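You operate a simulated robot arm through the tools that you are given. There is no shell and no other tool. Be economical: measure what you need, move in short steps, check, and stop when the job is done.

The job below is to be done with a simulated robot arm. You get a single attempt, and the scene is never put back.

## Task
Put the square blue jar on the teal plate. Then open the grey drawer, take the pale orange tile from the pale pink tile and put it on the top of the deep bench and shut the drawer again. Then take the shortest blue ribbed bead and put it on top of the grey tape roll. Then put the square green jar on the top of the packing table away on the top of the deep bench. Then put the small carton in the blue shelf tub. Then put the purple stoppered tube on the white tile. Then push the fifth drawer from the top of the tool chest shut. Then push the second drawer from the top of the tool chest shut. Then shut the third drawer from the top of the tool chest. Then open the filter cover, take the brown filter and put it on the purple plate, then shut the cover. Then pull the cream drawer open. Do these in the order given. Set down upright: square blue jar, square green jar.

It is judged by the outcome, as a careful person would: the job done as asked, and still so three seconds after it is handed in. It fails if anything else is knocked over, pushed out of place, dropped, spilled or broken. A push-on lid holds only when it is set on centred and level and pressed home; a screw cap is set on level and turned clockwise until tight.

## Robot
A 7-joint arm with a fingered hand on a trunk, on a base that drives. Base frame: it is fixed to the floor where the robot stands at the start and does not move with it; the origin is under the middle of the robot, x ahead of it, y to its left, z up; the surface under the hand at the start is at about z = 850. Units: mm, degrees, N and s.
With the tool pointing down near the work surface it reaches from about 380 to 720 mm from the robot's upright axis, wherever it stands. Its first joint turns from -166.0 to 166.0 degrees. Places, roughly: blue shelf tub (22x16x10 cm) [-3600, -500, 700]; brown filter (10x3x12 cm) [-5600, -100, 700]; cream drawer [-100, -2700, 700]; fifth drawer of the tool chest [-4700, -900, 400]; filter cover [-5600, -100, 700]; grey drawer [500, 100, 700]; grey tape roll (7x7x5 cm) [800, -600, 900]; pale orange tile (6x6x2 cm) [400, -100, 700]; purple plate (10x10x1 cm) [-2900, 1100, 900]; purple stoppered tube (15x3x3 cm) [700, -2700, 900]; second drawer of the tool chest [-4700, -800, 700]; shortest blue ribbed bead (4x4x3 cm) [600, -100, 900]; small carton (8x8x8 cm) [400, -2700, 400]; square blue jar (6x6x8 cm) [500, -100, 900]; square green jar (6x6x8 cm) [500, -2700, 900]; teal plate (10x10x1 cm) [-3000, 900, 900]; third drawer of the tool chest [-4700, -800, 600]; top of the deep bench [700, 0, 800]; white tile (15x15x1 cm) [1000, -2700, 900]. Payload 3.4 kg.
The tool frame sits at the grasp point between the pads (the TCP): z along the fingers, y along the line on which they close. The tips reach 25 mm beyond it. The gripper opens to 88 mm. The gripper's body begins 29 mm behind the TCP. The gripper is a hand of 3 fingers: y runs from the thumb to the fingers, the wrist lies at [-13, -106, -174] in the tool frame.
Orientation is told as [roll, pitch, yaw] about the base's x, y, z axes, in that order, counted from this pose: with the fingers straight down and the wrist toward the robot, the tool's x, y and z point along [0, 1, 0], [1, 0, 0] and [0, 0, -1] of the base frame.

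## Interface
- The arm moves only by the tool apply_moves. Its argument "moves" is a list of rows, each an object (a shift or turn left out is 0) with "dr": the turn, a rotation vector about the tool's x, y, z in degrees, a list of three; "linear": the shift along the tool's x, y, z in mm, a list of three. In form: [{"dr": [rx, ry, rz], "linear": [x, y, z]}, ...]. A call has 1 to 12 rows; each row shifts and turns the commanded pose from where the row before left it, along the tool's axes as they then stand. A row lasts 0.2 s, in which the tool goes at most 50 mm and 8.6 degrees; a call with a longer step from one row to the next is refused whole. A pose out of reach is approached as far as the arm can. The call stops where the force on the tool passes 40 N (or 10 N more than at its start, if that is more) or the arm is blocked; 0.2 s more then pass. In this call time passes only in rows, and 0.2 s behind the last. The reply holds the time, the measured pose of the TCP, the force on the tool along the base axes, the opening and the grip force, in the units named above and with some noise, with the torque about the TCP (base axes, N m) and any sound that the robot's microphone picked up, and new pictures: "show" is both (left out), scene, wrist or none.
- Cameras (640 x 400 px; columns grow to the right, rows downward): "scene" is now at [-1.7, 120.8, 1413.6]; the picture's right is [-0.52, -0.85, 0.00], its down [-0.71, 0.44, -0.55] and it looks along [0.47, -0.29, -0.84] (base axes); focal length 248 px, centre (320, 200). "wrist" rides on the gripper at [58, -85, -99] in the tool frame; the picture's right is [-0.67, 0.35, -0.66], its down [-0.69, -0.63, 0.37] and it looks along [-0.29, 0.69, 0.66] (tool axes); focal length 261 px, centre (320, 200).
- slide_trunk(by): slides the trunk up (or, below 0, down) by that many mm; the arm and the scene camera ride with it, the base frame stays. It gives what a move gives, with no picture.
- roll_base(legs): drives the robot by 1 to 6 legs, each [ahead, left, turn to the left] in mm, mm and degrees, along the robot's own axes; the way and the turn of a leg run together, so that a leg with both is an arc; at most 1500 mm and 180 degrees a leg. The arm and the cameras ride along, it lands a little off, and it stops where it bumps. It gives what a move gives, and a new picture of the scene camera.
- set_fingers(index, middle, thumb_bend, thumb_turn): sets how far each is bent, from 0 (flat) to 1 (curled in); at 0.3 the hand is open as for a grip, at 0.7 the pads meet at the TCP. One left out holds its place. A second passes; each finger stops where it meets its share of the squeeze, and holds until it gets a number again. It is the only way to open and close the hand. It gives what a move gives, with no picture; readings hold the bend of each and the force on the fingers (four entries, about 0 where the hand has none), thumb and palm. thumb_turn goes from beside the hand (0) to across from the fingers (1), as for a grip.
- head_to(pan, tilt): turns the head with the scene camera to pan (to the left, within 155 degrees either way) and tilt (down, from -29 to 69), counted from straight ahead of the robot. It gives what a move gives, and a new picture of the scene camera.
- probe_pixels(camera, pixels): for up to 12 pixels [column, row] of the newest picture of that camera ("zoom" is the newest enlarged one), the place [x, y, z] in the base frame of the surface seen there, good to about 2 mm. No time passes.
- zoom(camera, box): a new picture of the part [left, top, right, bottom] of that camera's present view, enlarged. No time passes.
- finish_job(): hands the job in; it is judged then, once.

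Keep the steps short. Do not move on a guess: measure, check each grasp and each placing, and mend mistakes. In all there are 364 turns and 360 pictures (those below and enlarged ones count). Leave the gripper open and the arm clear of the work at the hand-in unless told otherwise, and finish with a single line.

The tools are called after ">>>" by a JSON object that holds its "api" and its "payload". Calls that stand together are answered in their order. apply_moves: Moves the arm, as the interface text tells. Its arguments: {"type":"object","properties":{"moves":{"type":"array","items":{"type":"object","properties":{"dr":{"type":"array","items":{"type":"number"}},"linear":{"type":"array","items":{"type":"number"}}}}},"show":{"type":"string","enum":["both","scene","wrist","none"]}},"required":["moves"]} The other tools are called the same way: slide_trunk (by) slides the trunk up or down; set_fingers (index, middle, thumb_bend, thumb_turn) moves the fingers one by one; roll_base (legs) drives the base; head_to (pan, tilt) turns the head that bears the scene camera; probe_pixels (camera, pixels) gives the place of the surface under pixels of a picture; zoom (camera, box) takes an enlarged picture of a part of a camera's view; finish_job () hands the job in.

At the start:

```text
t: 0.0
ee_pos: [444.4, -44.0, 1094.5]
orientation: [-0.1, 0.1, 0.0]
wrist_force: [0.0, 0.7, 0.5]
torque: [0.0, -0.03, 0.04]
width: 87.6
gripper_force: 0.0
shape: jaw
bend: [0.3, 0.3, 0.3, 0.98]
finger forces: [0.0, 0.0, 0.0, 0.1, 0.0, 0.0]
trunk travel left (down, up): [-450.0, 140.0]
robot x, y, heading: [-3.0, -0.1, 0.1]
head pan, tilt: [-31.5, 56.9]
```

scene: 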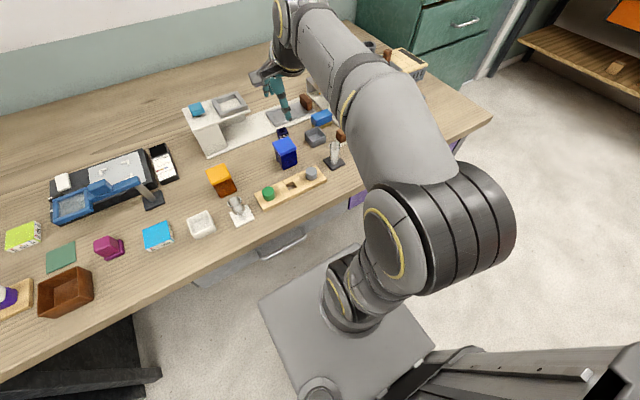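
wrist: 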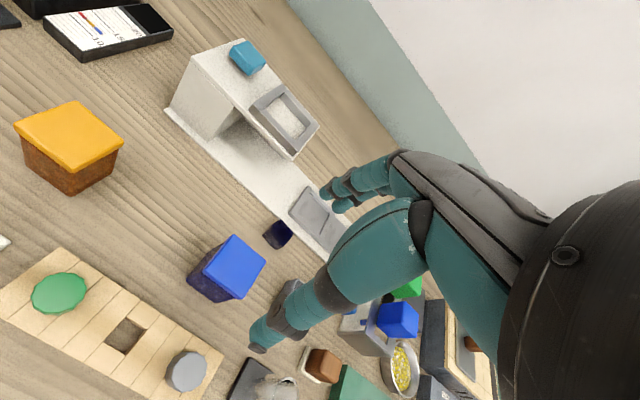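

I see the bench with a square blue jar near scene (286,152). I will zoom in and probe it.

>>> {"api": "zoom", "payload": {"camera": "scene", "box": [180, 60, 440, 222]}}

>>> {"api": "probe_pixels", "payload": {"camera": "scene", "pixels": [[284, 145], [288, 160], [283, 132], [322, 118], [315, 135], [196, 108], [220, 178], [310, 148], [276, 240]]}}

>>> {"api": "probe_pixels", "payload": {"camera": "wrist", "pixels": [[238, 260], [205, 285], [278, 236], [235, 237], [264, 262], [188, 280], [225, 300]]}}

```text
2.46 times, centred on (310, 141) of scene
```

zoom: 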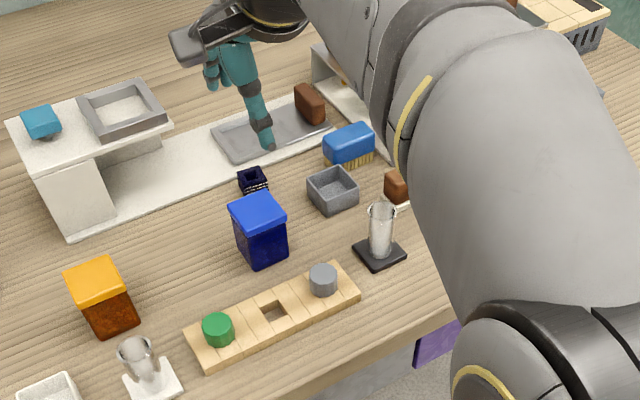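

```text
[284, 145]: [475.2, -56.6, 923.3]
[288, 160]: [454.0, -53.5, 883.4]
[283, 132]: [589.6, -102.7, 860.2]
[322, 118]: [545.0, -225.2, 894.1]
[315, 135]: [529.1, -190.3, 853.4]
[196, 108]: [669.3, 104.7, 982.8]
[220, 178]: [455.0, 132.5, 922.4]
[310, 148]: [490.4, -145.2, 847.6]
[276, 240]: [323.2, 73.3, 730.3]
```

```text
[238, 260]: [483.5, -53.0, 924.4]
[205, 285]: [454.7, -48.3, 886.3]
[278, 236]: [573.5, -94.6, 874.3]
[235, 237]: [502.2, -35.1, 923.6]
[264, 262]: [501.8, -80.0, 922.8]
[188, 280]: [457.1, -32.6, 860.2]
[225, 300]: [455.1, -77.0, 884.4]
```

The jar's lid is around (480,-56) at z≈924. I probe its lid corners and the neighbours where the thumb will descend.

>>> {"api": "zoom", "payload": {"camera": "wrist", "box": [160, 200, 320, 300]}}

>>> {"api": "probe_pixels", "payload": {"camera": "scene", "pixels": [[311, 170], [290, 178], [268, 190], [300, 190], [323, 182]]}}

```text
4.00 times, centred on (240, 250) of wrist
```

zoom: 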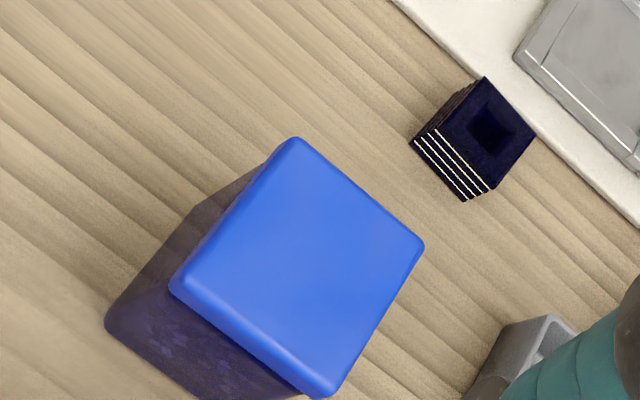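

```text
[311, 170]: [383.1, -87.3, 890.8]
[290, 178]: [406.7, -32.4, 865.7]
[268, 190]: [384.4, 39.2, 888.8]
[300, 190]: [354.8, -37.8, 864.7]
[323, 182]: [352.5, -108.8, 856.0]
```

>>> {"api": "probe_pixels", "payload": {"camera": "zoom", "pixels": [[293, 145], [180, 280], [416, 245], [322, 390], [298, 270], [485, 85], [530, 128], [440, 125], [490, 180], [485, 130], [110, 320]]}}

```text
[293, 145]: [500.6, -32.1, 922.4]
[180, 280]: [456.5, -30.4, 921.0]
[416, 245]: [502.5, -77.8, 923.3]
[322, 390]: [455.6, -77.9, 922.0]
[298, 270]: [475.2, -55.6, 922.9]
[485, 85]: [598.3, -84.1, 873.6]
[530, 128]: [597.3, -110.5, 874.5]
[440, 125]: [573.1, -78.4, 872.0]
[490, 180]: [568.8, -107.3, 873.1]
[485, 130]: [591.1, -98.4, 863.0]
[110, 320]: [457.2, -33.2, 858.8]
```

Jar centre is (479,-55), lid level 924, axis-aligned. I move over it and go down to z≈960 first.

>>> {"api": "apply_moves", "payload": {"moves": [{"linear": [-6, 17, 20]}, {"linear": [-5, 17.6, 30]}, {"linear": [0, 0, 40]}, {"linear": [0, 0, 40]}], "show": "wrist"}}

```text
t: 1.0
ee_pos: [477.9, -53.3, 965.8]
orientation: [0.0, -0.1, 0.0]
wrist_force: [-0.5, -0.1, 0.3]
torque: [0.01, 0.03, 0.0]
width: 87.7
gripper_force: 0.1
shape: jaw
bend: [0.3, 0.3, 0.3, 0.98]
finger forces: [0.1, 0.0, 0.0, 0.0, 0.1, 0.0]
trunk travel left (down, up): [-450.0, 140.0]
robot x, y, heading: [3.0, -1.4, -0.1]
head pan, tilt: [-31.5, 56.9]
```

wrist: 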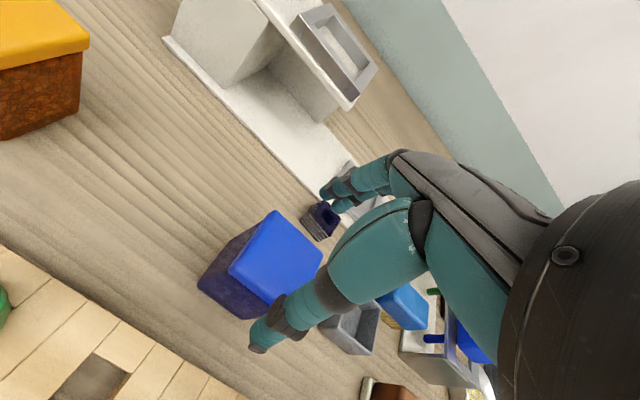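

Aligned over the lid. Going down 67 mm in short rows.

>>> {"api": "apply_moves", "payload": {"moves": [{"linear": [-1, 1, 20]}, {"linear": [0, 0, 20]}, {"linear": [0, 0, 15]}, {"linear": [0, 0, 11]}], "show": "wrist"}}

>>> {"api": "set_fingers", "payload": {"index": 0.7, "middle": 0.7, "thumb_bend": 0.7}}

```text
t: 2.0
ee_pos: [479.8, -55.9, 898.7]
orientation: [0.0, 0.0, 0.1]
wrist_force: [0.8, -0.3, 0.3]
torque: [0.02, 0.02, 0.02]
width: 87.7
gripper_force: 0.1
shape: jaw
bend: [0.3, 0.3, 0.3, 0.98]
finger forces: [0.1, 0.0, 0.0, 0.0, 0.0, 0.1]
trunk travel left (down, up): [-450.0, 140.0]
robot x, y, heading: [-1.2, 1.3, 0.1]
head pan, tilt: [-31.5, 56.9]
```

wrist: 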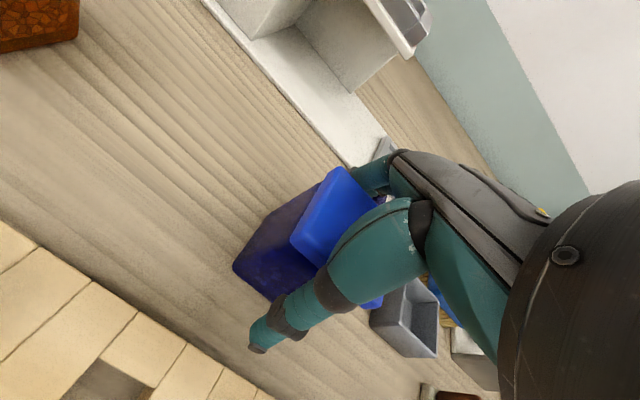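

```text
t: 3.0
ee_pos: [480.5, -56.1, 899.9]
orientation: [0.1, -0.1, 0.1]
wrist_force: [3.5, -0.3, 8.3]
torque: [0.0, -0.2, 0.04]
width: 43.3
gripper_force: 37.1
shape: fingers
bend: [0.47, 0.54, 0.6, 0.96]
finger forces: [28.5, 10.3, 0.1, 0.1, 35.5, 0.1]
trunk travel left (down, up): [-450.0, 140.0]
robot x, y, heading: [-0.9, 0.1, 0.1]
head pan, tilt: [-31.5, 56.9]
```

Grip force 37 N. I lift a little and check.

>>> {"api": "apply_moves", "payload": {"moves": [{"linear": [0, 0, -15]}, {"linear": [0, 0, -30]}, {"linear": [0, 0, -40]}]}}

```text
t: 3.8
ee_pos: [477.5, -56.3, 980.1]
orientation: [0.1, 0.2, 0.1]
wrist_force: [-0.4, 0.2, -1.5]
torque: [-0.02, -0.02, -0.01]
width: 43.2
gripper_force: 32.7
shape: fingers
bend: [0.47, 0.55, 0.6, 0.96]
finger forces: [23.7, 9.1, 0.1, 0.1, 33.3, 0.1]
trunk travel left (down, up): [-450.0, 140.0]
robot x, y, heading: [0.5, -3.2, -0.2]
head pan, tilt: [-31.5, 56.9]
```

scene: 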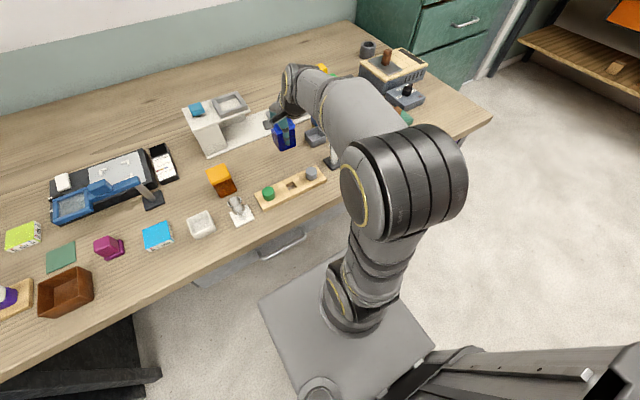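
wrist: 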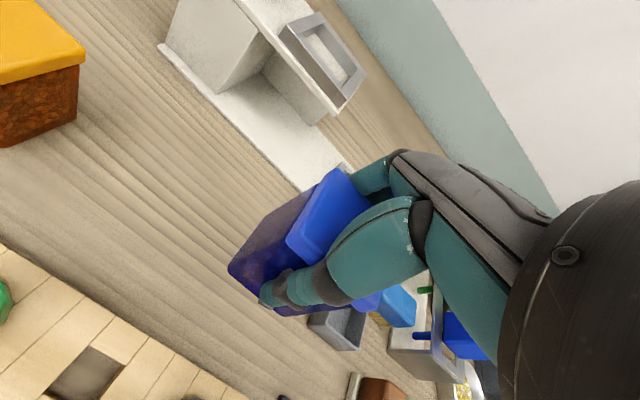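

Jar held. I raise it higher and pull it in, then look around for the way to (-3000,900).

>>> {"api": "apply_moves", "payload": {"moves": [{"linear": [0, 0, -50]}, {"linear": [0, 0, -50]}, {"linear": [0, -20, -20]}, {"linear": [0, -40, 0]}], "show": "none"}}

>>> {"api": "head_to", "payload": {"pan": 150, "tilt": 15}}

>>> {"api": "head_to", "payload": {"pan": 80, "tilt": 20}}

>>> {"api": "head_to", "payload": {"pan": -150, "tilt": 15}}

>>> {"api": "head_to", "payload": {"pan": -85, "tilt": 20}}

```text
t: 4.8
ee_pos: [417.7, -53.4, 1102.4]
orientation: [0.0, -0.1, -0.1]
wrist_force: [-0.9, 0.4, -1.5]
torque: [0.0, 0.01, 0.01]
width: 43.3
gripper_force: 32.3
shape: fingers
bend: [0.47, 0.55, 0.59, 0.96]
finger forces: [23.3, 9.0, 0.0, 0.0, 32.4, 0.0]
trunk travel left (down, up): [-450.0, 140.0]
robot x, y, heading: [0.5, -0.7, 0.0]
head pan, tilt: [-31.5, 56.9]
```

```text
t: 7.5
ee_pos: [419.0, -52.2, 1102.1]
orientation: [0.0, 0.0, -0.1]
wrist_force: [0.5, -0.3, -2.3]
torque: [0.03, 0.01, 0.01]
width: 43.4
gripper_force: 31.7
shape: fingers
bend: [0.47, 0.55, 0.59, 0.96]
finger forces: [23.3, 9.1, 0.0, 0.1, 32.4, 0.0]
trunk travel left (down, up): [-450.0, 140.0]
robot x, y, heading: [0.4, -4.7, 0.2]
head pan, tilt: [150.0, 15.0]
```

scene: 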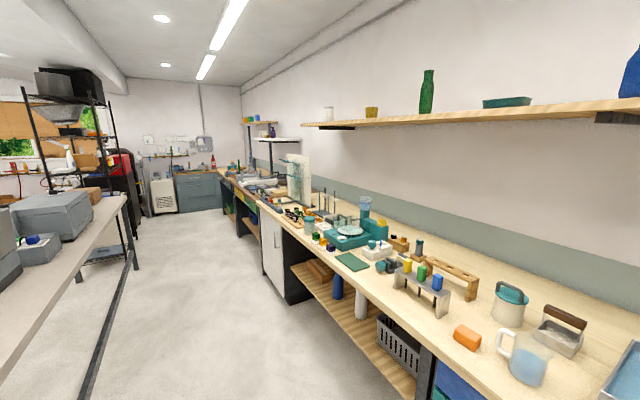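

```text
t: 8.9
ee_pos: [419.2, -53.6, 1102.7]
orientation: [-0.1, 0.0, -0.1]
wrist_force: [-0.4, -0.3, -2.8]
torque: [0.01, -0.02, 0.02]
width: 42.7
gripper_force: 33.0
shape: fingers
bend: [0.47, 0.55, 0.59, 0.96]
finger forces: [23.2, 9.0, 0.1, 0.1, 32.4, 0.0]
trunk travel left (down, up): [-450.0, 140.0]
robot x, y, heading: [-5.2, -0.9, 0.1]
head pan, tilt: [80.0, 20.0]
```

scene: 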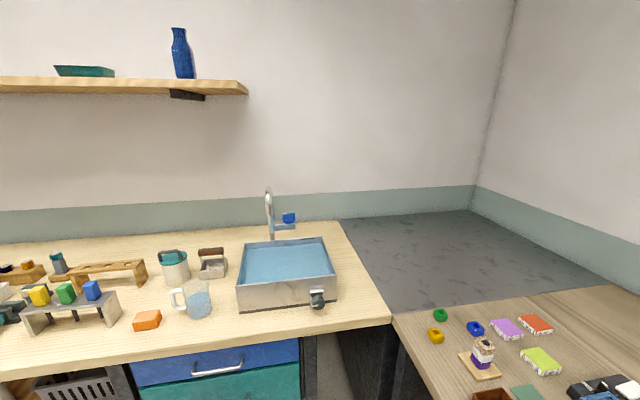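

```text
t: 12.2
ee_pos: [416.8, -53.8, 1103.8]
orientation: [0.0, 0.0, 0.1]
wrist_force: [0.5, -0.1, -2.6]
torque: [-0.02, -0.02, -0.02]
width: 43.0
gripper_force: 31.7
shape: fingers
bend: [0.47, 0.55, 0.59, 0.96]
finger forces: [23.3, 9.0, 0.0, 0.0, 32.4, 0.0]
trunk travel left (down, up): [-450.0, 140.0]
robot x, y, heading: [-2.1, 0.3, -0.1]
head pan, tilt: [-150.0, 15.0]
```

scene: 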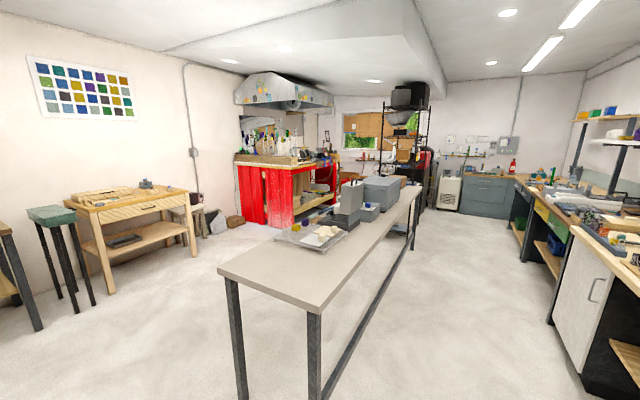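

```text
t: 13.6
ee_pos: [418.4, -53.7, 1102.7]
orientation: [0.1, 0.1, -0.1]
wrist_force: [0.0, 0.2, -2.4]
torque: [-0.01, 0.01, 0.02]
width: 43.4
gripper_force: 32.2
shape: fingers
bend: [0.47, 0.55, 0.59, 0.96]
finger forces: [23.1, 9.0, 0.1, 0.0, 32.4, 0.0]
trunk travel left (down, up): [-450.0, 140.0]
robot x, y, heading: [-5.3, 0.9, 0.1]
head pan, tilt: [-85.0, 20.0]
```

scene: 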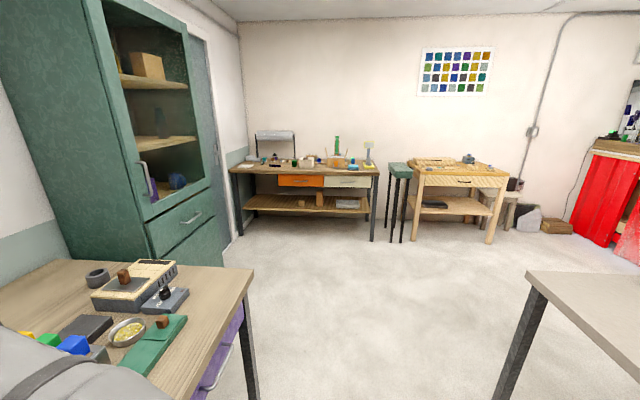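

I measure the free floor: probe the middle table corner and far bench edges from this view, then the aisle from the rear view.

>>> {"api": "probe_pixels", "payload": {"camera": "scene", "pixels": [[528, 275], [640, 268], [232, 170], [380, 172], [300, 180], [345, 182], [252, 270], [415, 185], [390, 168]]}}

>>> {"api": "head_to", "payload": {"pan": 150, "tilt": 25}}

```text
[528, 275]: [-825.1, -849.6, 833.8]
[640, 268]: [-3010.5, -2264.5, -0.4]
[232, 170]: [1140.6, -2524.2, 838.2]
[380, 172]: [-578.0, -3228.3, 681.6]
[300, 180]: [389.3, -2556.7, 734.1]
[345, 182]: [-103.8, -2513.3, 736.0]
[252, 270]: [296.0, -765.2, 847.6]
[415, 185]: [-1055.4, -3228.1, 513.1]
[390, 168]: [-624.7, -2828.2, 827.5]
```

```text
t: 16.9
ee_pos: [418.8, -54.0, 1103.0]
orientation: [0.0, 0.0, 0.0]
wrist_force: [-0.1, 0.9, -2.2]
torque: [-0.01, -0.01, -0.03]
width: 43.3
gripper_force: 31.8
shape: fingers
bend: [0.47, 0.55, 0.59, 0.96]
finger forces: [23.2, 9.0, 0.0, 0.0, 32.4, 0.0]
trunk travel left (down, up): [-450.0, 140.0]
robot x, y, heading: [2.0, -2.6, 0.1]
head pan, tilt: [150.0, 25.0]
```

scene: 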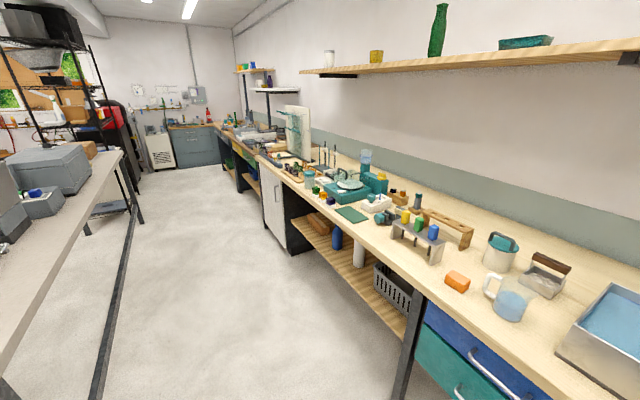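

>>> {"api": "zoom", "payload": {"camera": "scene", "box": [120, 100, 440, 300]}}

>>> {"api": "probe_pixels", "payload": {"camera": "scene", "pixels": [[118, 152], [20, 310], [255, 155], [440, 285], [330, 216], [560, 370], [137, 222], [240, 170], [215, 128], [281, 248], [400, 315]]}}

```text
2.00 times, centred on (280, 200) of scene
```

zoom: 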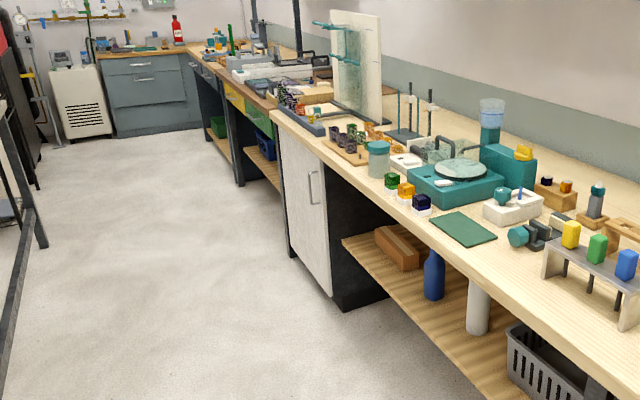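

```text
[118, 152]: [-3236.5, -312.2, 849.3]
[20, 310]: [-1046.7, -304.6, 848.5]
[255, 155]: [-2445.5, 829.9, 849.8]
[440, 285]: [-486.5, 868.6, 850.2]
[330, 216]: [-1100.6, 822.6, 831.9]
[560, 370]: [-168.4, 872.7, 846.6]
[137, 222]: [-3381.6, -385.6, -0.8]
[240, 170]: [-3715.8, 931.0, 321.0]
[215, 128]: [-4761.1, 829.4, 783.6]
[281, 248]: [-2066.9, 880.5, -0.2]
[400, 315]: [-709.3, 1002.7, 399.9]
```

The aisle is y from -305 to 820, so I'll drive along y≈200 facing the left bench: back off, turn left, then strafe.

>>> {"api": "roll_base", "payload": {"legs": [[-300, 200, 0], [0, 0, 90]]}}

>>> {"api": "roll_base", "payload": {"legs": [[0, 1400, 0], [0, 1250, 0]]}}

>>> {"api": "head_to", "payload": {"pan": 0, "tilt": 35}}

```text
t: 23.1
ee_pos: [-251.2, 624.6, 1102.5]
orientation: [0.0, 0.0, 91.3]
wrist_force: [-1.2, -0.9, -1.9]
torque: [0.01, 0.01, 0.01]
width: 43.2
gripper_force: 31.1
shape: fingers
bend: [0.48, 0.55, 0.59, 0.96]
finger forces: [22.4, 8.7, 0.1, 0.1, 31.2, 0.1]
trunk travel left (down, up): [-450.0, 140.0]
robot x, y, heading: [-295.1, 203.9, 91.5]
head pan, tilt: [150.0, 25.0]
```

scene: 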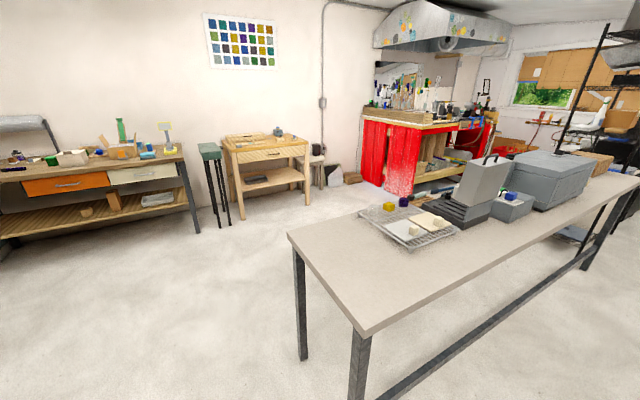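

```text
t: 35.9
ee_pos: [-2872.1, 572.4, 1102.1]
orientation: [0.0, 0.1, 90.1]
wrist_force: [-0.6, 0.0, -2.2]
torque: [-0.01, 0.05, 0.01]
width: 43.2
gripper_force: 31.4
shape: fingers
bend: [0.48, 0.55, 0.59, 0.96]
finger forces: [22.2, 8.7, 0.1, 0.0, 31.3, 0.1]
trunk travel left (down, up): [-450.0, 140.0]
robot x, y, heading: [-2923.2, 157.7, 90.4]
head pan, tilt: [150.0, 25.0]
```

scene: 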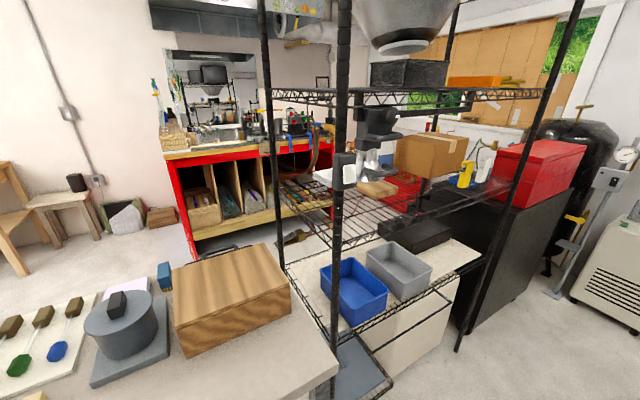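

```text
t: 38.2
ee_pos: [-2870.5, 572.6, 1103.0]
orientation: [0.1, 0.0, 90.2]
wrist_force: [0.4, -0.6, -2.1]
torque: [0.01, 0.02, -0.01]
width: 43.1
gripper_force: 31.5
shape: fingers
bend: [0.48, 0.55, 0.59, 0.96]
finger forces: [22.3, 8.7, 0.0, 0.1, 31.3, 0.1]
trunk travel left (down, up): [-450.0, 140.0]
robot x, y, heading: [-2928.6, 152.9, 90.2]
head pan, tilt: [0.0, 35.0]
```

scene: 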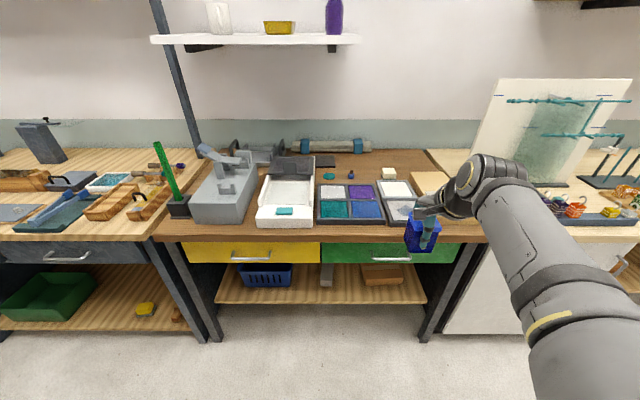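

I see a four-compartment tray at (350,200) with teal and purple squares. I zoom and probe.

>>> {"api": "zoom", "payload": {"camera": "scene", "box": [250, 150, 450, 275]}}

>>> {"api": "probe_pixels", "payload": {"camera": "scene", "pixels": [[335, 208], [361, 190], [367, 209], [285, 211], [333, 190], [397, 188], [320, 215], [348, 198], [380, 220]]}}

```text
3.20 times, centred on (350, 212) of scene
```

zoom: 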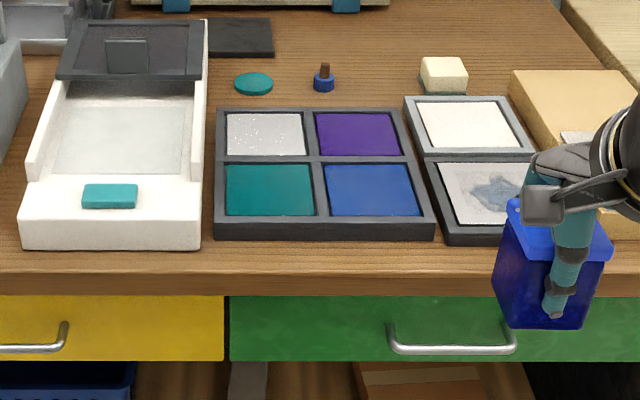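

```text
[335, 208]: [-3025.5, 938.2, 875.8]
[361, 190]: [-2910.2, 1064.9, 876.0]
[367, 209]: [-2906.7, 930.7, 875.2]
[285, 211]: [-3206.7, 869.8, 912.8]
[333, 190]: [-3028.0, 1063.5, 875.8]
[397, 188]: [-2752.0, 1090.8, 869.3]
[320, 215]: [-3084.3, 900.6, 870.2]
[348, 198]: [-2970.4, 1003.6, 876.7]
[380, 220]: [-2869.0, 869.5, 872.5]
```

>>> {"api": "probe_pixels", "payload": {"camera": "zoom", "pixels": [[229, 167], [308, 167], [226, 213], [312, 213], [268, 190], [320, 160], [318, 118], [394, 117], [328, 152], [402, 152], [215, 220], [430, 236]]}}

```text
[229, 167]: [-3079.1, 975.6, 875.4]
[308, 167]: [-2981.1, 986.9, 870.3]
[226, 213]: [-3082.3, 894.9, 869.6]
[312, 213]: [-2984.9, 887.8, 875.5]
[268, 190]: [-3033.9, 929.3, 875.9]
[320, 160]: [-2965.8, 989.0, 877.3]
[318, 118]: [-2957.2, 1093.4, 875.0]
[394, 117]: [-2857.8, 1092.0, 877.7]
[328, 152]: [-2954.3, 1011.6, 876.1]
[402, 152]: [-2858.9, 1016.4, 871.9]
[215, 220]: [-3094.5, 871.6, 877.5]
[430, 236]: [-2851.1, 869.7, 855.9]
```

Teal plate centre is (-3032,933), top z≈875.5. I drive left 160 and ahead 240 so the tool lines up with it.

>>> {"api": "roll_base", "payload": {"legs": [[0, 160, 0], [240, 0, 0]]}}

>>> {"api": "head_to", "payload": {"pan": 0, "tilt": 55}}

```text
t: 41.0
ee_pos: [-3037.0, 811.6, 1101.5]
orientation: [0.0, 0.0, 90.3]
wrist_force: [0.0, -0.6, -2.8]
torque: [0.02, -0.03, 0.01]
width: 43.0
gripper_force: 31.5
shape: fingers
bend: [0.48, 0.55, 0.59, 0.96]
finger forces: [22.4, 8.7, 0.0, 0.0, 31.3, 0.0]
trunk travel left (down, up): [-450.0, 140.0]
robot x, y, heading: [-3088.7, 390.5, 90.2]
head pan, tilt: [0.0, 35.0]
```

scene: 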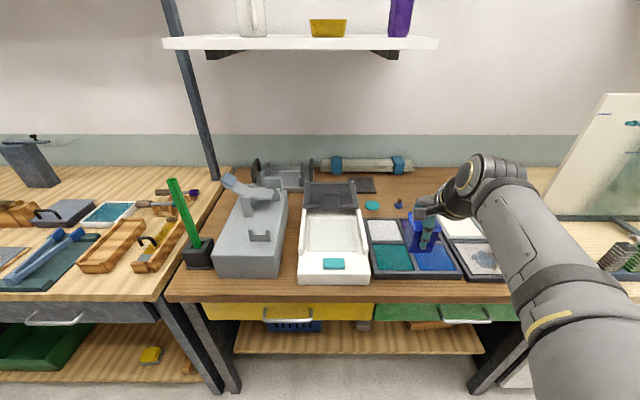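

```text
t: 41.9
ee_pos: [-3035.9, 810.3, 1102.8]
orientation: [0.1, 0.0, 90.3]
wrist_force: [-0.4, -0.5, -1.6]
torque: [0.03, 0.02, 0.01]
width: 42.9
gripper_force: 30.8
shape: fingers
bend: [0.48, 0.55, 0.59, 0.96]
finger forces: [22.3, 8.7, 0.1, 0.1, 31.2, 0.0]
trunk travel left (down, up): [-450.0, 140.0]
robot x, y, heading: [-3088.7, 393.7, 90.3]
head pan, tilt: [0.0, 55.0]
```

scene: 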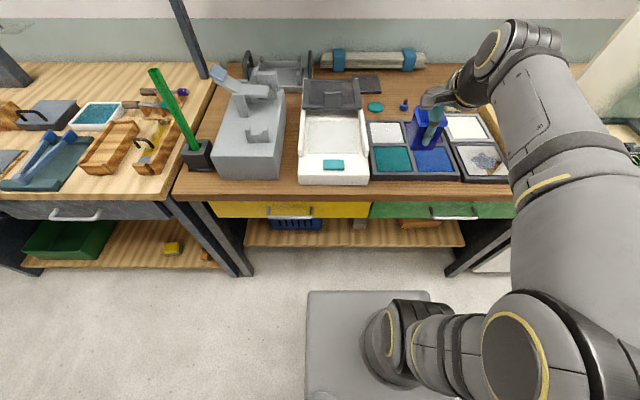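

>>> {"api": "probe_pixels", "payload": {"camera": "scene", "pixels": [[392, 160], [376, 149], [411, 171], [431, 160]]}}

>>> {"api": "apply_moves", "payload": {"moves": [{"linear": [-2, 42, 0]}, {"linear": [-2, 42, 0]}, {"linear": [0, 38, 30]}, {"linear": [0, 0, 45]}, {"linear": [0, 0, 45]}]}}

```text
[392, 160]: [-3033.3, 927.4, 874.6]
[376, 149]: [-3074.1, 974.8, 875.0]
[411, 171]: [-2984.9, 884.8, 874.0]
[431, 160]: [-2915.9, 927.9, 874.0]
```

```text
t: 43.1
ee_pos: [-3030.9, 932.8, 979.2]
orientation: [0.0, 0.0, 90.2]
wrist_force: [-0.5, -0.3, -2.4]
torque: [0.04, -0.01, -0.02]
width: 43.0
gripper_force: 30.4
shape: fingers
bend: [0.48, 0.55, 0.59, 0.96]
finger forces: [21.6, 8.7, 0.0, 0.1, 30.4, 0.1]
trunk travel left (down, up): [-450.0, 140.0]
robot x, y, heading: [-3085.3, 390.2, 90.3]
head pan, tilt: [0.0, 55.0]
```

scene: 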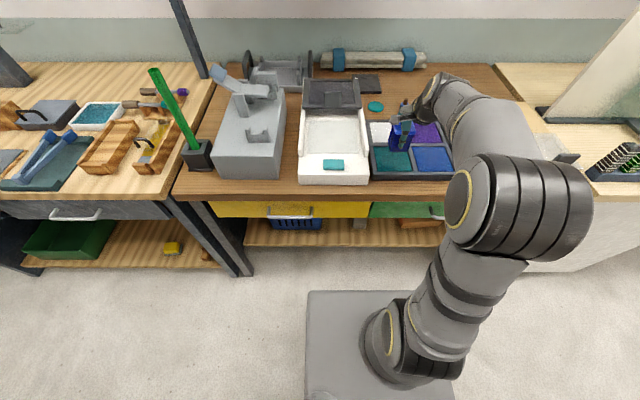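
wrist: 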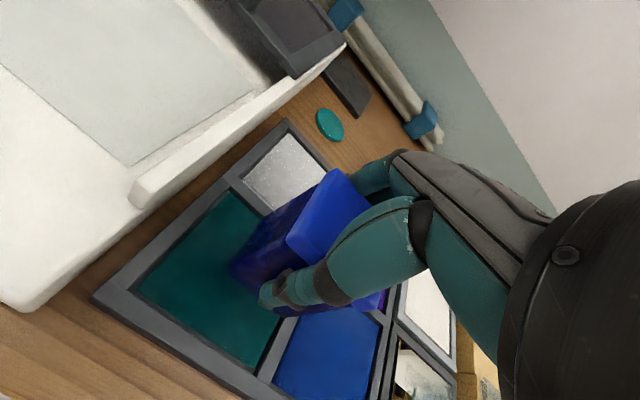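

Over the teal plate. Going down gently until contact.

>>> {"api": "apply_moves", "payload": {"moves": [{"linear": [0, 0, 20]}, {"linear": [0, 0, 18]}, {"linear": [0, 0, 10]}, {"linear": [0, 0, 4]}, {"linear": [0, 0, 2]}], "show": "wrist"}}

```text
t: 44.3
ee_pos: [-3033.0, 931.0, 928.8]
orientation: [0.0, 0.0, 90.3]
wrist_force: [0.1, 0.7, -3.1]
torque: [0.01, 0.03, -0.03]
width: 42.9
gripper_force: 30.1
shape: fingers
bend: [0.48, 0.55, 0.59, 0.96]
finger forces: [21.3, 8.6, 0.0, 0.0, 30.0, 0.0]
trunk travel left (down, up): [-450.0, 140.0]
robot x, y, heading: [-3089.0, 393.6, 90.5]
head pan, tilt: [0.0, 55.0]
```

wrist: 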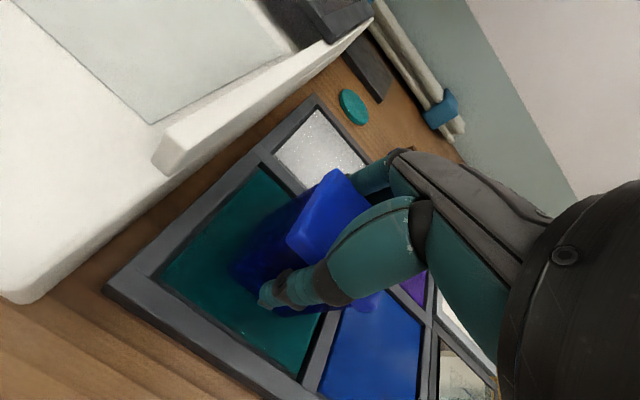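

>>> {"api": "apply_moves", "payload": {"moves": [{"linear": [0, 0, 1.5]}, {"linear": [0, 0, 1.5]}, {"linear": [0, 0, 1]}], "show": "none"}}

```text
t: 45.1
ee_pos: [-3033.6, 932.3, 926.3]
orientation: [-0.1, -0.3, 90.2]
wrist_force: [0.4, -1.1, 11.0]
torque: [0.27, 0.01, -0.01]
width: 42.8
gripper_force: 32.7
shape: fingers
bend: [0.48, 0.55, 0.59, 0.96]
finger forces: [22.0, 9.8, 0.0, 0.0, 33.5, 0.0]
trunk travel left (down, up): [-450.0, 140.0]
robot x, y, heading: [-3089.8, 391.5, 90.4]
head pan, tilt: [0.0, 55.0]
```

Contact felt (11 N). Now I open the fingers and rise straight up.

>>> {"api": "set_fingers", "payload": {"index": 0.3, "middle": 0.3, "thumb_bend": 0.3}}

>>> {"api": "apply_moves", "payload": {"moves": [{"linear": [0, 0, -20]}, {"linear": [0, 0, -40]}, {"linear": [0, 0, -50]}, {"linear": [0, -40, -40]}, {"linear": [0, -45, 0]}, {"linear": [0, -45, 0]}]}}

```text
t: 46.1
ee_pos: [-3034.0, 932.2, 924.7]
orientation: [0.0, 0.0, 90.3]
wrist_force: [0.3, -0.1, -0.4]
torque: [0.03, -0.01, 0.01]
width: 84.8
gripper_force: 0.1
shape: fingers
bend: [0.3, 0.3, 0.3, 0.97]
finger forces: [0.1, 0.1, 0.0, 0.0, 0.4, 0.0]
trunk travel left (down, up): [-450.0, 140.0]
robot x, y, heading: [-3090.8, 395.0, 90.6]
head pan, tilt: [0.0, 55.0]
```

```text
refused: row 4 steps farther than a row can; nothing moved
```

>>> {"api": "apply_moves", "payload": {"moves": [{"linear": [0, 0, -20]}, {"linear": [0, 0, -40]}, {"linear": [0, 0, -48]}, {"linear": [0, 0, -45]}, {"linear": [0, -45, 0]}, {"linear": [0, -45, 0]}, {"linear": [0, -40, 0]}]}}

```text
t: 47.7
ee_pos: [-3036.6, 800.3, 1078.0]
orientation: [0.0, 0.0, 90.3]
wrist_force: [0.5, 0.4, -0.5]
torque: [-0.01, 0.02, -0.02]
width: 84.9
gripper_force: 0.0
shape: fingers
bend: [0.3, 0.3, 0.3, 0.97]
finger forces: [0.1, 0.0, 0.0, 0.0, 0.0, 0.0]
trunk travel left (down, up): [-450.0, 140.0]
robot x, y, heading: [-3091.7, 389.8, 90.3]
head pan, tilt: [0.0, 55.0]
```

scene: 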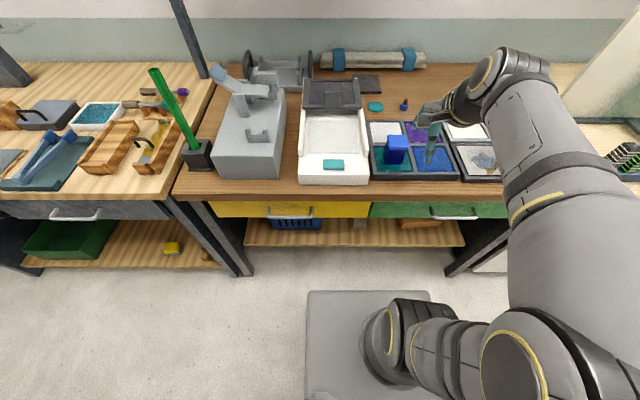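
wrist: 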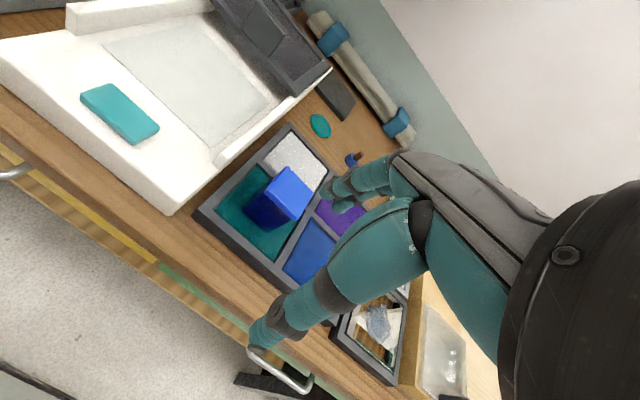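

Jar stands upright on the teal plate. Next the grey drawer: drive back along the aisle and face the deep bench.

>>> {"api": "roll_base", "payload": {"legs": [[-200, 0, 0], [0, -1400, 0], [0, -1200, 0], [0, 0, -90]]}}

>>> {"api": "head_to", "payload": {"pan": 0, "tilt": 40}}

```text
t: 65.4
ee_pos: [-83.6, 186.8, 1078.6]
orientation: [0.0, 0.0, 1.4]
wrist_force: [-0.3, -0.3, -0.4]
torque: [0.0, -0.01, -0.02]
width: 84.9
gripper_force: 0.1
shape: fingers
bend: [0.3, 0.3, 0.3, 0.97]
finger forces: [0.1, 0.0, 0.0, 0.1, 0.0, 0.0]
trunk travel left (down, up): [-450.0, 140.0]
robot x, y, heading: [-492.6, 229.6, 1.3]
head pan, tilt: [0.0, 55.0]
```

scene: 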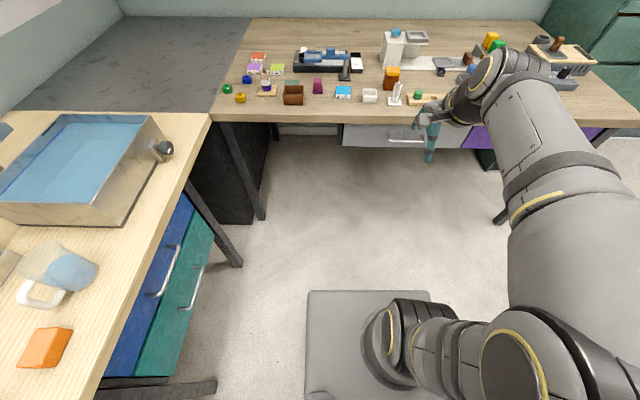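

```text
t: 66.2
ee_pos: [-84.4, 188.0, 1078.9]
orientation: [0.0, 0.0, 1.4]
wrist_force: [0.3, -0.5, -0.7]
torque: [0.0, -0.02, -0.01]
width: 85.0
gripper_force: 0.0
shape: fingers
bend: [0.3, 0.3, 0.3, 0.97]
finger forces: [0.0, 0.0, 0.1, 0.1, 0.0, 0.0]
trunk travel left (down, up): [-450.0, 140.0]
robot x, y, heading: [-492.5, 233.8, 1.6]
head pan, tilt: [0.0, 40.0]
```

scene: 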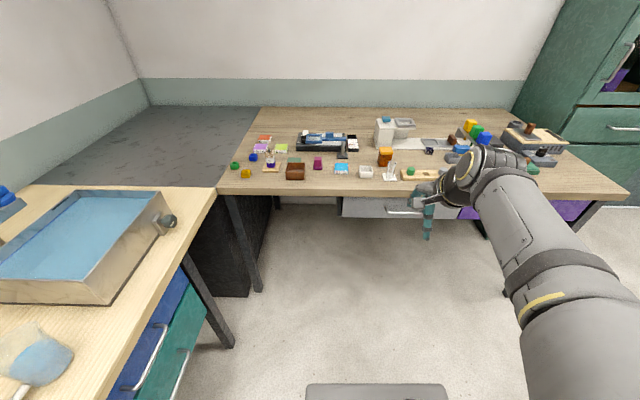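

>>> {"api": "zoom", "payload": {"camera": "scene", "box": [325, 140, 485, 240]}}

>>> {"api": "probe_pixels", "payload": {"camera": "zoom", "pixels": [[80, 250], [100, 220], [246, 280], [300, 283], [350, 285], [270, 262], [250, 295], [480, 300], [470, 262], [70, 300], [200, 205], [350, 262]]}}

```text
4.00 times, centred on (405, 190) of scene
```

zoom: 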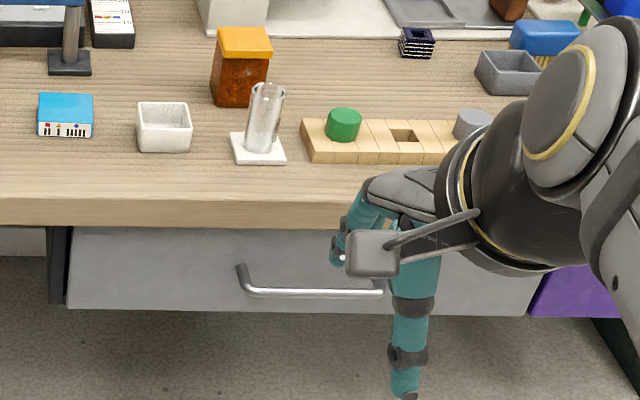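

```text
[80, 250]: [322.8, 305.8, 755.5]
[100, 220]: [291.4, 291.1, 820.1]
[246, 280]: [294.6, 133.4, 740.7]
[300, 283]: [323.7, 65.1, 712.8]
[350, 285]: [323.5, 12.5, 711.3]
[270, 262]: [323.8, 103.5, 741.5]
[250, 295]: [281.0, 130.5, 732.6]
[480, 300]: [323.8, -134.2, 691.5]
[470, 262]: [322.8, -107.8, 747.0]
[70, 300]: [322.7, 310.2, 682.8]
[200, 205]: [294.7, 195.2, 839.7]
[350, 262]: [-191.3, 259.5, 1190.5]
```

The grey drawer front is at x=323, handle bar at x≈281, z≈735, y from 130 downward. I turn the hand to point forward with fingers closing vertically.

>>> {"api": "apply_moves", "payload": {"moves": [{"dr": [-8.2, 0, 0]}, {"dr": [-8.2, 0, 0]}, {"dr": [-8.2, 0, 0]}, {"dr": [-8.2, 0, 0]}, {"dr": [-8.2, 0, 0]}, {"dr": [-8.2, 0, 0]}, {"dr": [-8.2, 0, 0]}, {"dr": [-8.2, 0, 0]}, {"dr": [-8.2, 0, 0]}, {"dr": [-8.2, 0, 0]}, {"dr": [-8, 0, 0]}], "show": "scene"}}

>>> {"api": "slide_trunk", "payload": {"by": -250}}

>>> {"api": "head_to", "payload": {"pan": 5, "tilt": 30}}

```text
t: 67.5
ee_pos: [-68.4, 192.9, 1038.7]
orientation: [-3.3, -36.0, 3.9]
wrist_force: [0.6, 0.5, -0.5]
torque: [0.01, 0.0, 0.01]
width: 84.6
gripper_force: 0.1
shape: fingers
bend: [0.3, 0.3, 0.3, 0.97]
finger forces: [0.0, 0.0, 0.0, 0.0, 0.1, 0.0]
out of reach, approached as far as the arm can: row 6
trunk travel left (down, up): [-450.0, 140.0]
robot x, y, heading: [-491.2, 231.0, 1.4]
head pan, tilt: [0.0, 40.0]
stopped in row 6: the arm was blocked; the commanded pose is now the measured one
```

scene: 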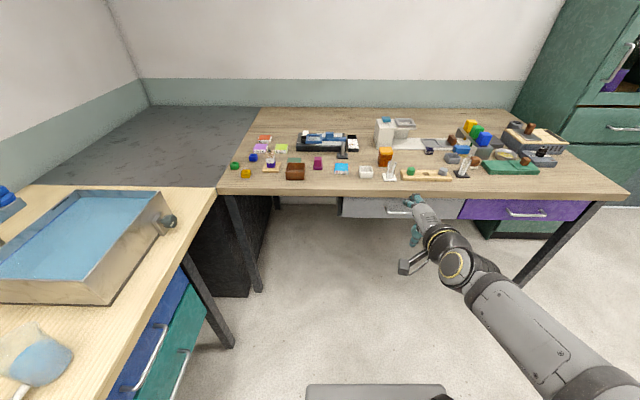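

```text
t: 70.0
ee_pos: [-64.7, 193.6, 786.7]
orientation: [-3.4, -35.7, 3.9]
wrist_force: [-1.0, 0.1, 0.8]
torque: [0.01, -0.01, 0.02]
width: 84.6
gripper_force: 0.1
shape: fingers
bend: [0.3, 0.3, 0.3, 0.97]
finger forces: [0.0, 0.0, 0.1, 0.0, 0.0, 0.0]
trunk travel left (down, up): [-200.0, 390.0]
robot x, y, heading: [-496.0, 231.8, 1.4]
head pan, tilt: [0.0, 40.0]
```

```text
t: 70.8
ee_pos: [-64.1, 193.2, 787.0]
orientation: [-3.4, -35.9, 4.0]
wrist_force: [-0.1, -0.1, 0.3]
torque: [0.03, 0.0, 0.01]
width: 85.0
gripper_force: 0.0
shape: fingers
bend: [0.3, 0.3, 0.3, 0.97]
finger forces: [0.0, 0.0, 0.0, 0.0, 0.1, 0.1]
trunk travel left (down, up): [-200.0, 390.0]
robot x, y, heading: [-493.0, 234.5, 1.2]
head pan, tilt: [5.0, 30.0]
```

scene: 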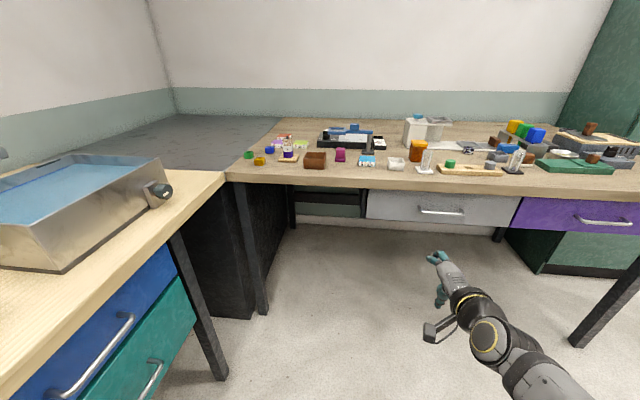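

Handle is now visible at about (440,212). I measure it.

>>> {"api": "zoom", "payload": {"camera": "scene", "box": [360, 180, 520, 280]}}

>>> {"api": "probe_pixels", "payload": {"camera": "scene", "pixels": [[420, 211], [430, 213], [440, 213], [450, 214], [460, 214], [462, 212], [440, 214], [440, 212]]}}

```text
4.00 times, centred on (440, 230) of scene
```

zoom: 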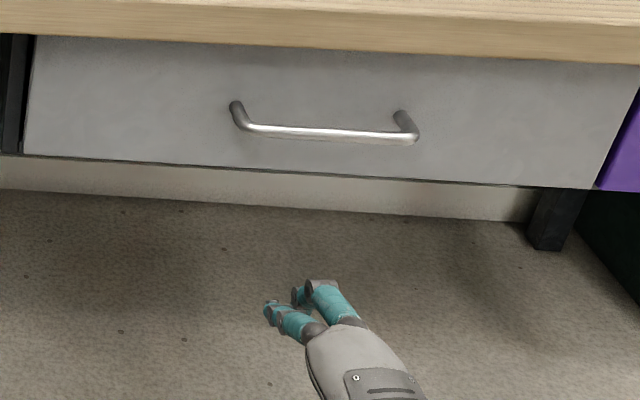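

```text
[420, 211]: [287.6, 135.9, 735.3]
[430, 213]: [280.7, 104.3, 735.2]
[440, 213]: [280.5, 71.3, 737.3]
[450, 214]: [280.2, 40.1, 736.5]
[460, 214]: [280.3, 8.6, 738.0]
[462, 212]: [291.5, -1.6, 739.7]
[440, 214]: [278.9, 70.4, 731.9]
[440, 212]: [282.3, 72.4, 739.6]
```

>>> {"api": "apply_moves", "payload": {"moves": [{"linear": [0, 35, 20]}, {"linear": [0, 35, 20]}, {"linear": [0, 30, 20]}, {"dr": [-8, 0, 0]}, {"dr": [-8, 0, 0]}, {"dr": [-8, 0, 0]}, {"dr": [-8, 0, 0]}, {"dr": [-8, 0, 0]}], "show": "scene"}}

```text
t: 72.6
ee_pos: [47.4, 196.6, 800.1]
orientation: [-10.9, -75.9, 12.6]
wrist_force: [-0.6, 0.0, -0.6]
torque: [-0.01, -0.02, 0.0]
width: 85.0
gripper_force: 0.0
shape: fingers
bend: [0.3, 0.3, 0.3, 0.97]
finger forces: [0.0, 0.1, 0.0, 0.0, 0.0, 0.1]
trunk travel left (down, up): [-200.0, 390.0]
robot x, y, heading: [-493.5, 232.1, 1.5]
head pan, tilt: [5.0, 30.0]
```

scene: 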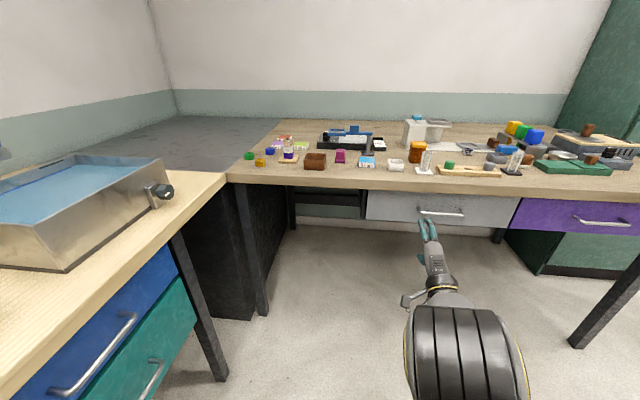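

Hand now points nearly forward. I rotate a bit more, drive right 128 and ahead 150, and lower to handle height.

>>> {"api": "apply_moves", "payload": {"moves": [{"dr": [-7, 0, 0]}, {"linear": [0, -30, 0]}, {"linear": [0, -30, 0]}], "show": "none"}}

>>> {"api": "roll_base", "payload": {"legs": [[0, -128, 0], [140, 0, -1]]}}

```text
t: 73.4
ee_pos: [41.5, 194.9, 739.6]
orientation: [-21.8, -82.7, 23.5]
wrist_force: [0.3, -0.4, 0.7]
torque: [0.03, -0.02, 0.01]
width: 84.7
gripper_force: 0.2
shape: fingers
bend: [0.3, 0.3, 0.3, 0.97]
finger forces: [0.0, 0.0, 0.0, 0.0, 0.0, 0.0]
trunk travel left (down, up): [-200.0, 390.0]
robot x, y, heading: [-492.8, 231.4, 1.1]
head pan, tilt: [5.0, 30.0]
```

```text
t: 75.6
ee_pos: [183.9, 59.6, 738.9]
orientation: [-21.5, -82.7, 22.5]
wrist_force: [0.2, 0.6, 0.3]
torque: [-0.05, 0.02, -0.03]
width: 84.9
gripper_force: 0.0
shape: fingers
bend: [0.3, 0.3, 0.3, 0.97]
finger forces: [0.0, 0.0, 0.1, 0.0, 0.0, 0.0]
trunk travel left (down, up): [-200.0, 390.0]
robot x, y, heading: [-349.9, 112.4, 0.8]
head pan, tilt: [5.0, 30.0]
```

scene: 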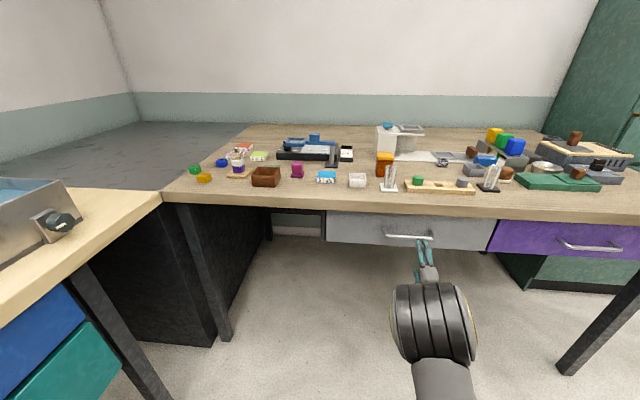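

Now advance along the fingers onto the bar.

>>> {"api": "apply_moves", "payload": {"moves": [{"linear": [2, 3, 30]}, {"linear": [2, 3, 30]}, {"linear": [2, 2, 20]}, {"linear": [0, 1, 15]}], "show": "both"}}

```text
t: 76.6
ee_pos: [277.9, 69.6, 737.0]
orientation: [-21.6, -82.6, 22.4]
wrist_force: [0.3, -0.6, -0.1]
torque: [0.0, -0.01, 0.0]
width: 84.8
gripper_force: 0.1
shape: fingers
bend: [0.3, 0.3, 0.3, 0.97]
finger forces: [0.1, 0.0, 0.1, 0.0, 0.1, 0.0]
trunk travel left (down, up): [-200.0, 390.0]
robot x, y, heading: [-352.1, 106.7, 0.6]
head pan, tilt: [5.0, 30.0]
```

scene: 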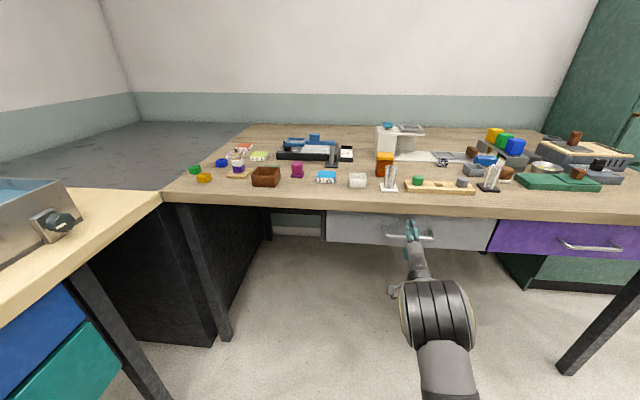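
wrist: 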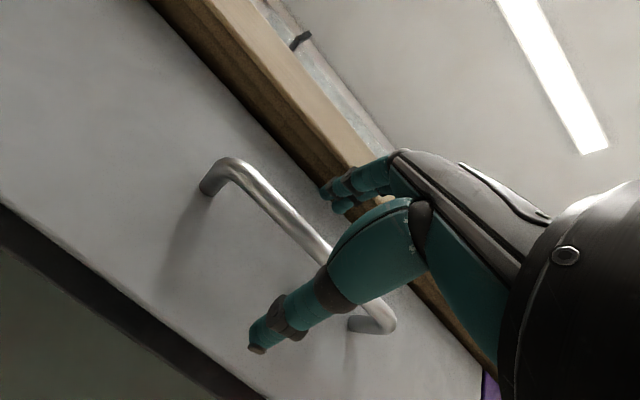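

The bar lies between thumb and fingers. Close on it.

>>> {"api": "set_fingers", "payload": {"index": 0.7, "middle": 0.7, "thumb_bend": 0.7}}

>>> {"api": "roll_base", "payload": {"legs": [[-250, 0, 0]]}}

```text
t: 77.6
ee_pos: [277.9, 69.0, 735.3]
orientation: [-21.6, -82.6, 22.5]
wrist_force: [1.0, 0.2, -0.5]
torque: [0.01, -0.01, -0.02]
width: 0.5
gripper_force: 0.7
shape: fingers
bend: [0.69, 0.7, 0.69, 0.97]
finger forces: [0.5, 0.0, 0.0, 0.0, 0.8, 0.1]
trunk travel left (down, up): [-200.0, 390.0]
robot x, y, heading: [-349.1, 107.9, 0.6]
head pan, tilt: [5.0, 30.0]
```

```text
t: 79.4
ee_pos: [28.8, 65.0, 736.0]
orientation: [-21.6, -82.6, 22.3]
wrist_force: [-0.4, -0.1, 0.0]
torque: [0.0, -0.01, 0.04]
width: 0.0
gripper_force: 0.0
shape: fingers
bend: [0.7, 0.7, 0.7, 0.97]
finger forces: [0.0, 0.0, 0.0, 0.1, 0.0, 0.1]
trunk travel left (down, up): [-200.0, 390.0]
robot x, y, heading: [-599.5, 107.2, 0.0]
head pan, tilt: [5.0, 30.0]
```

scene: 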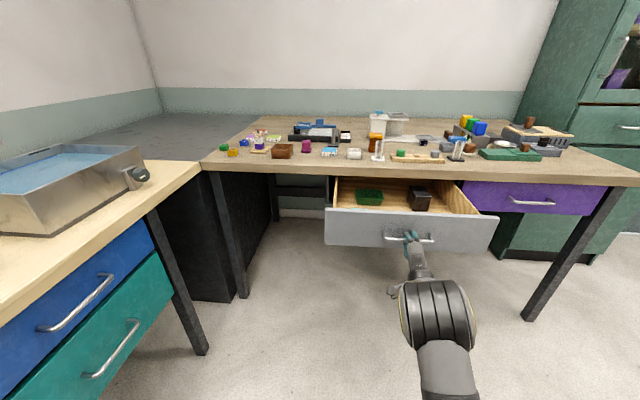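

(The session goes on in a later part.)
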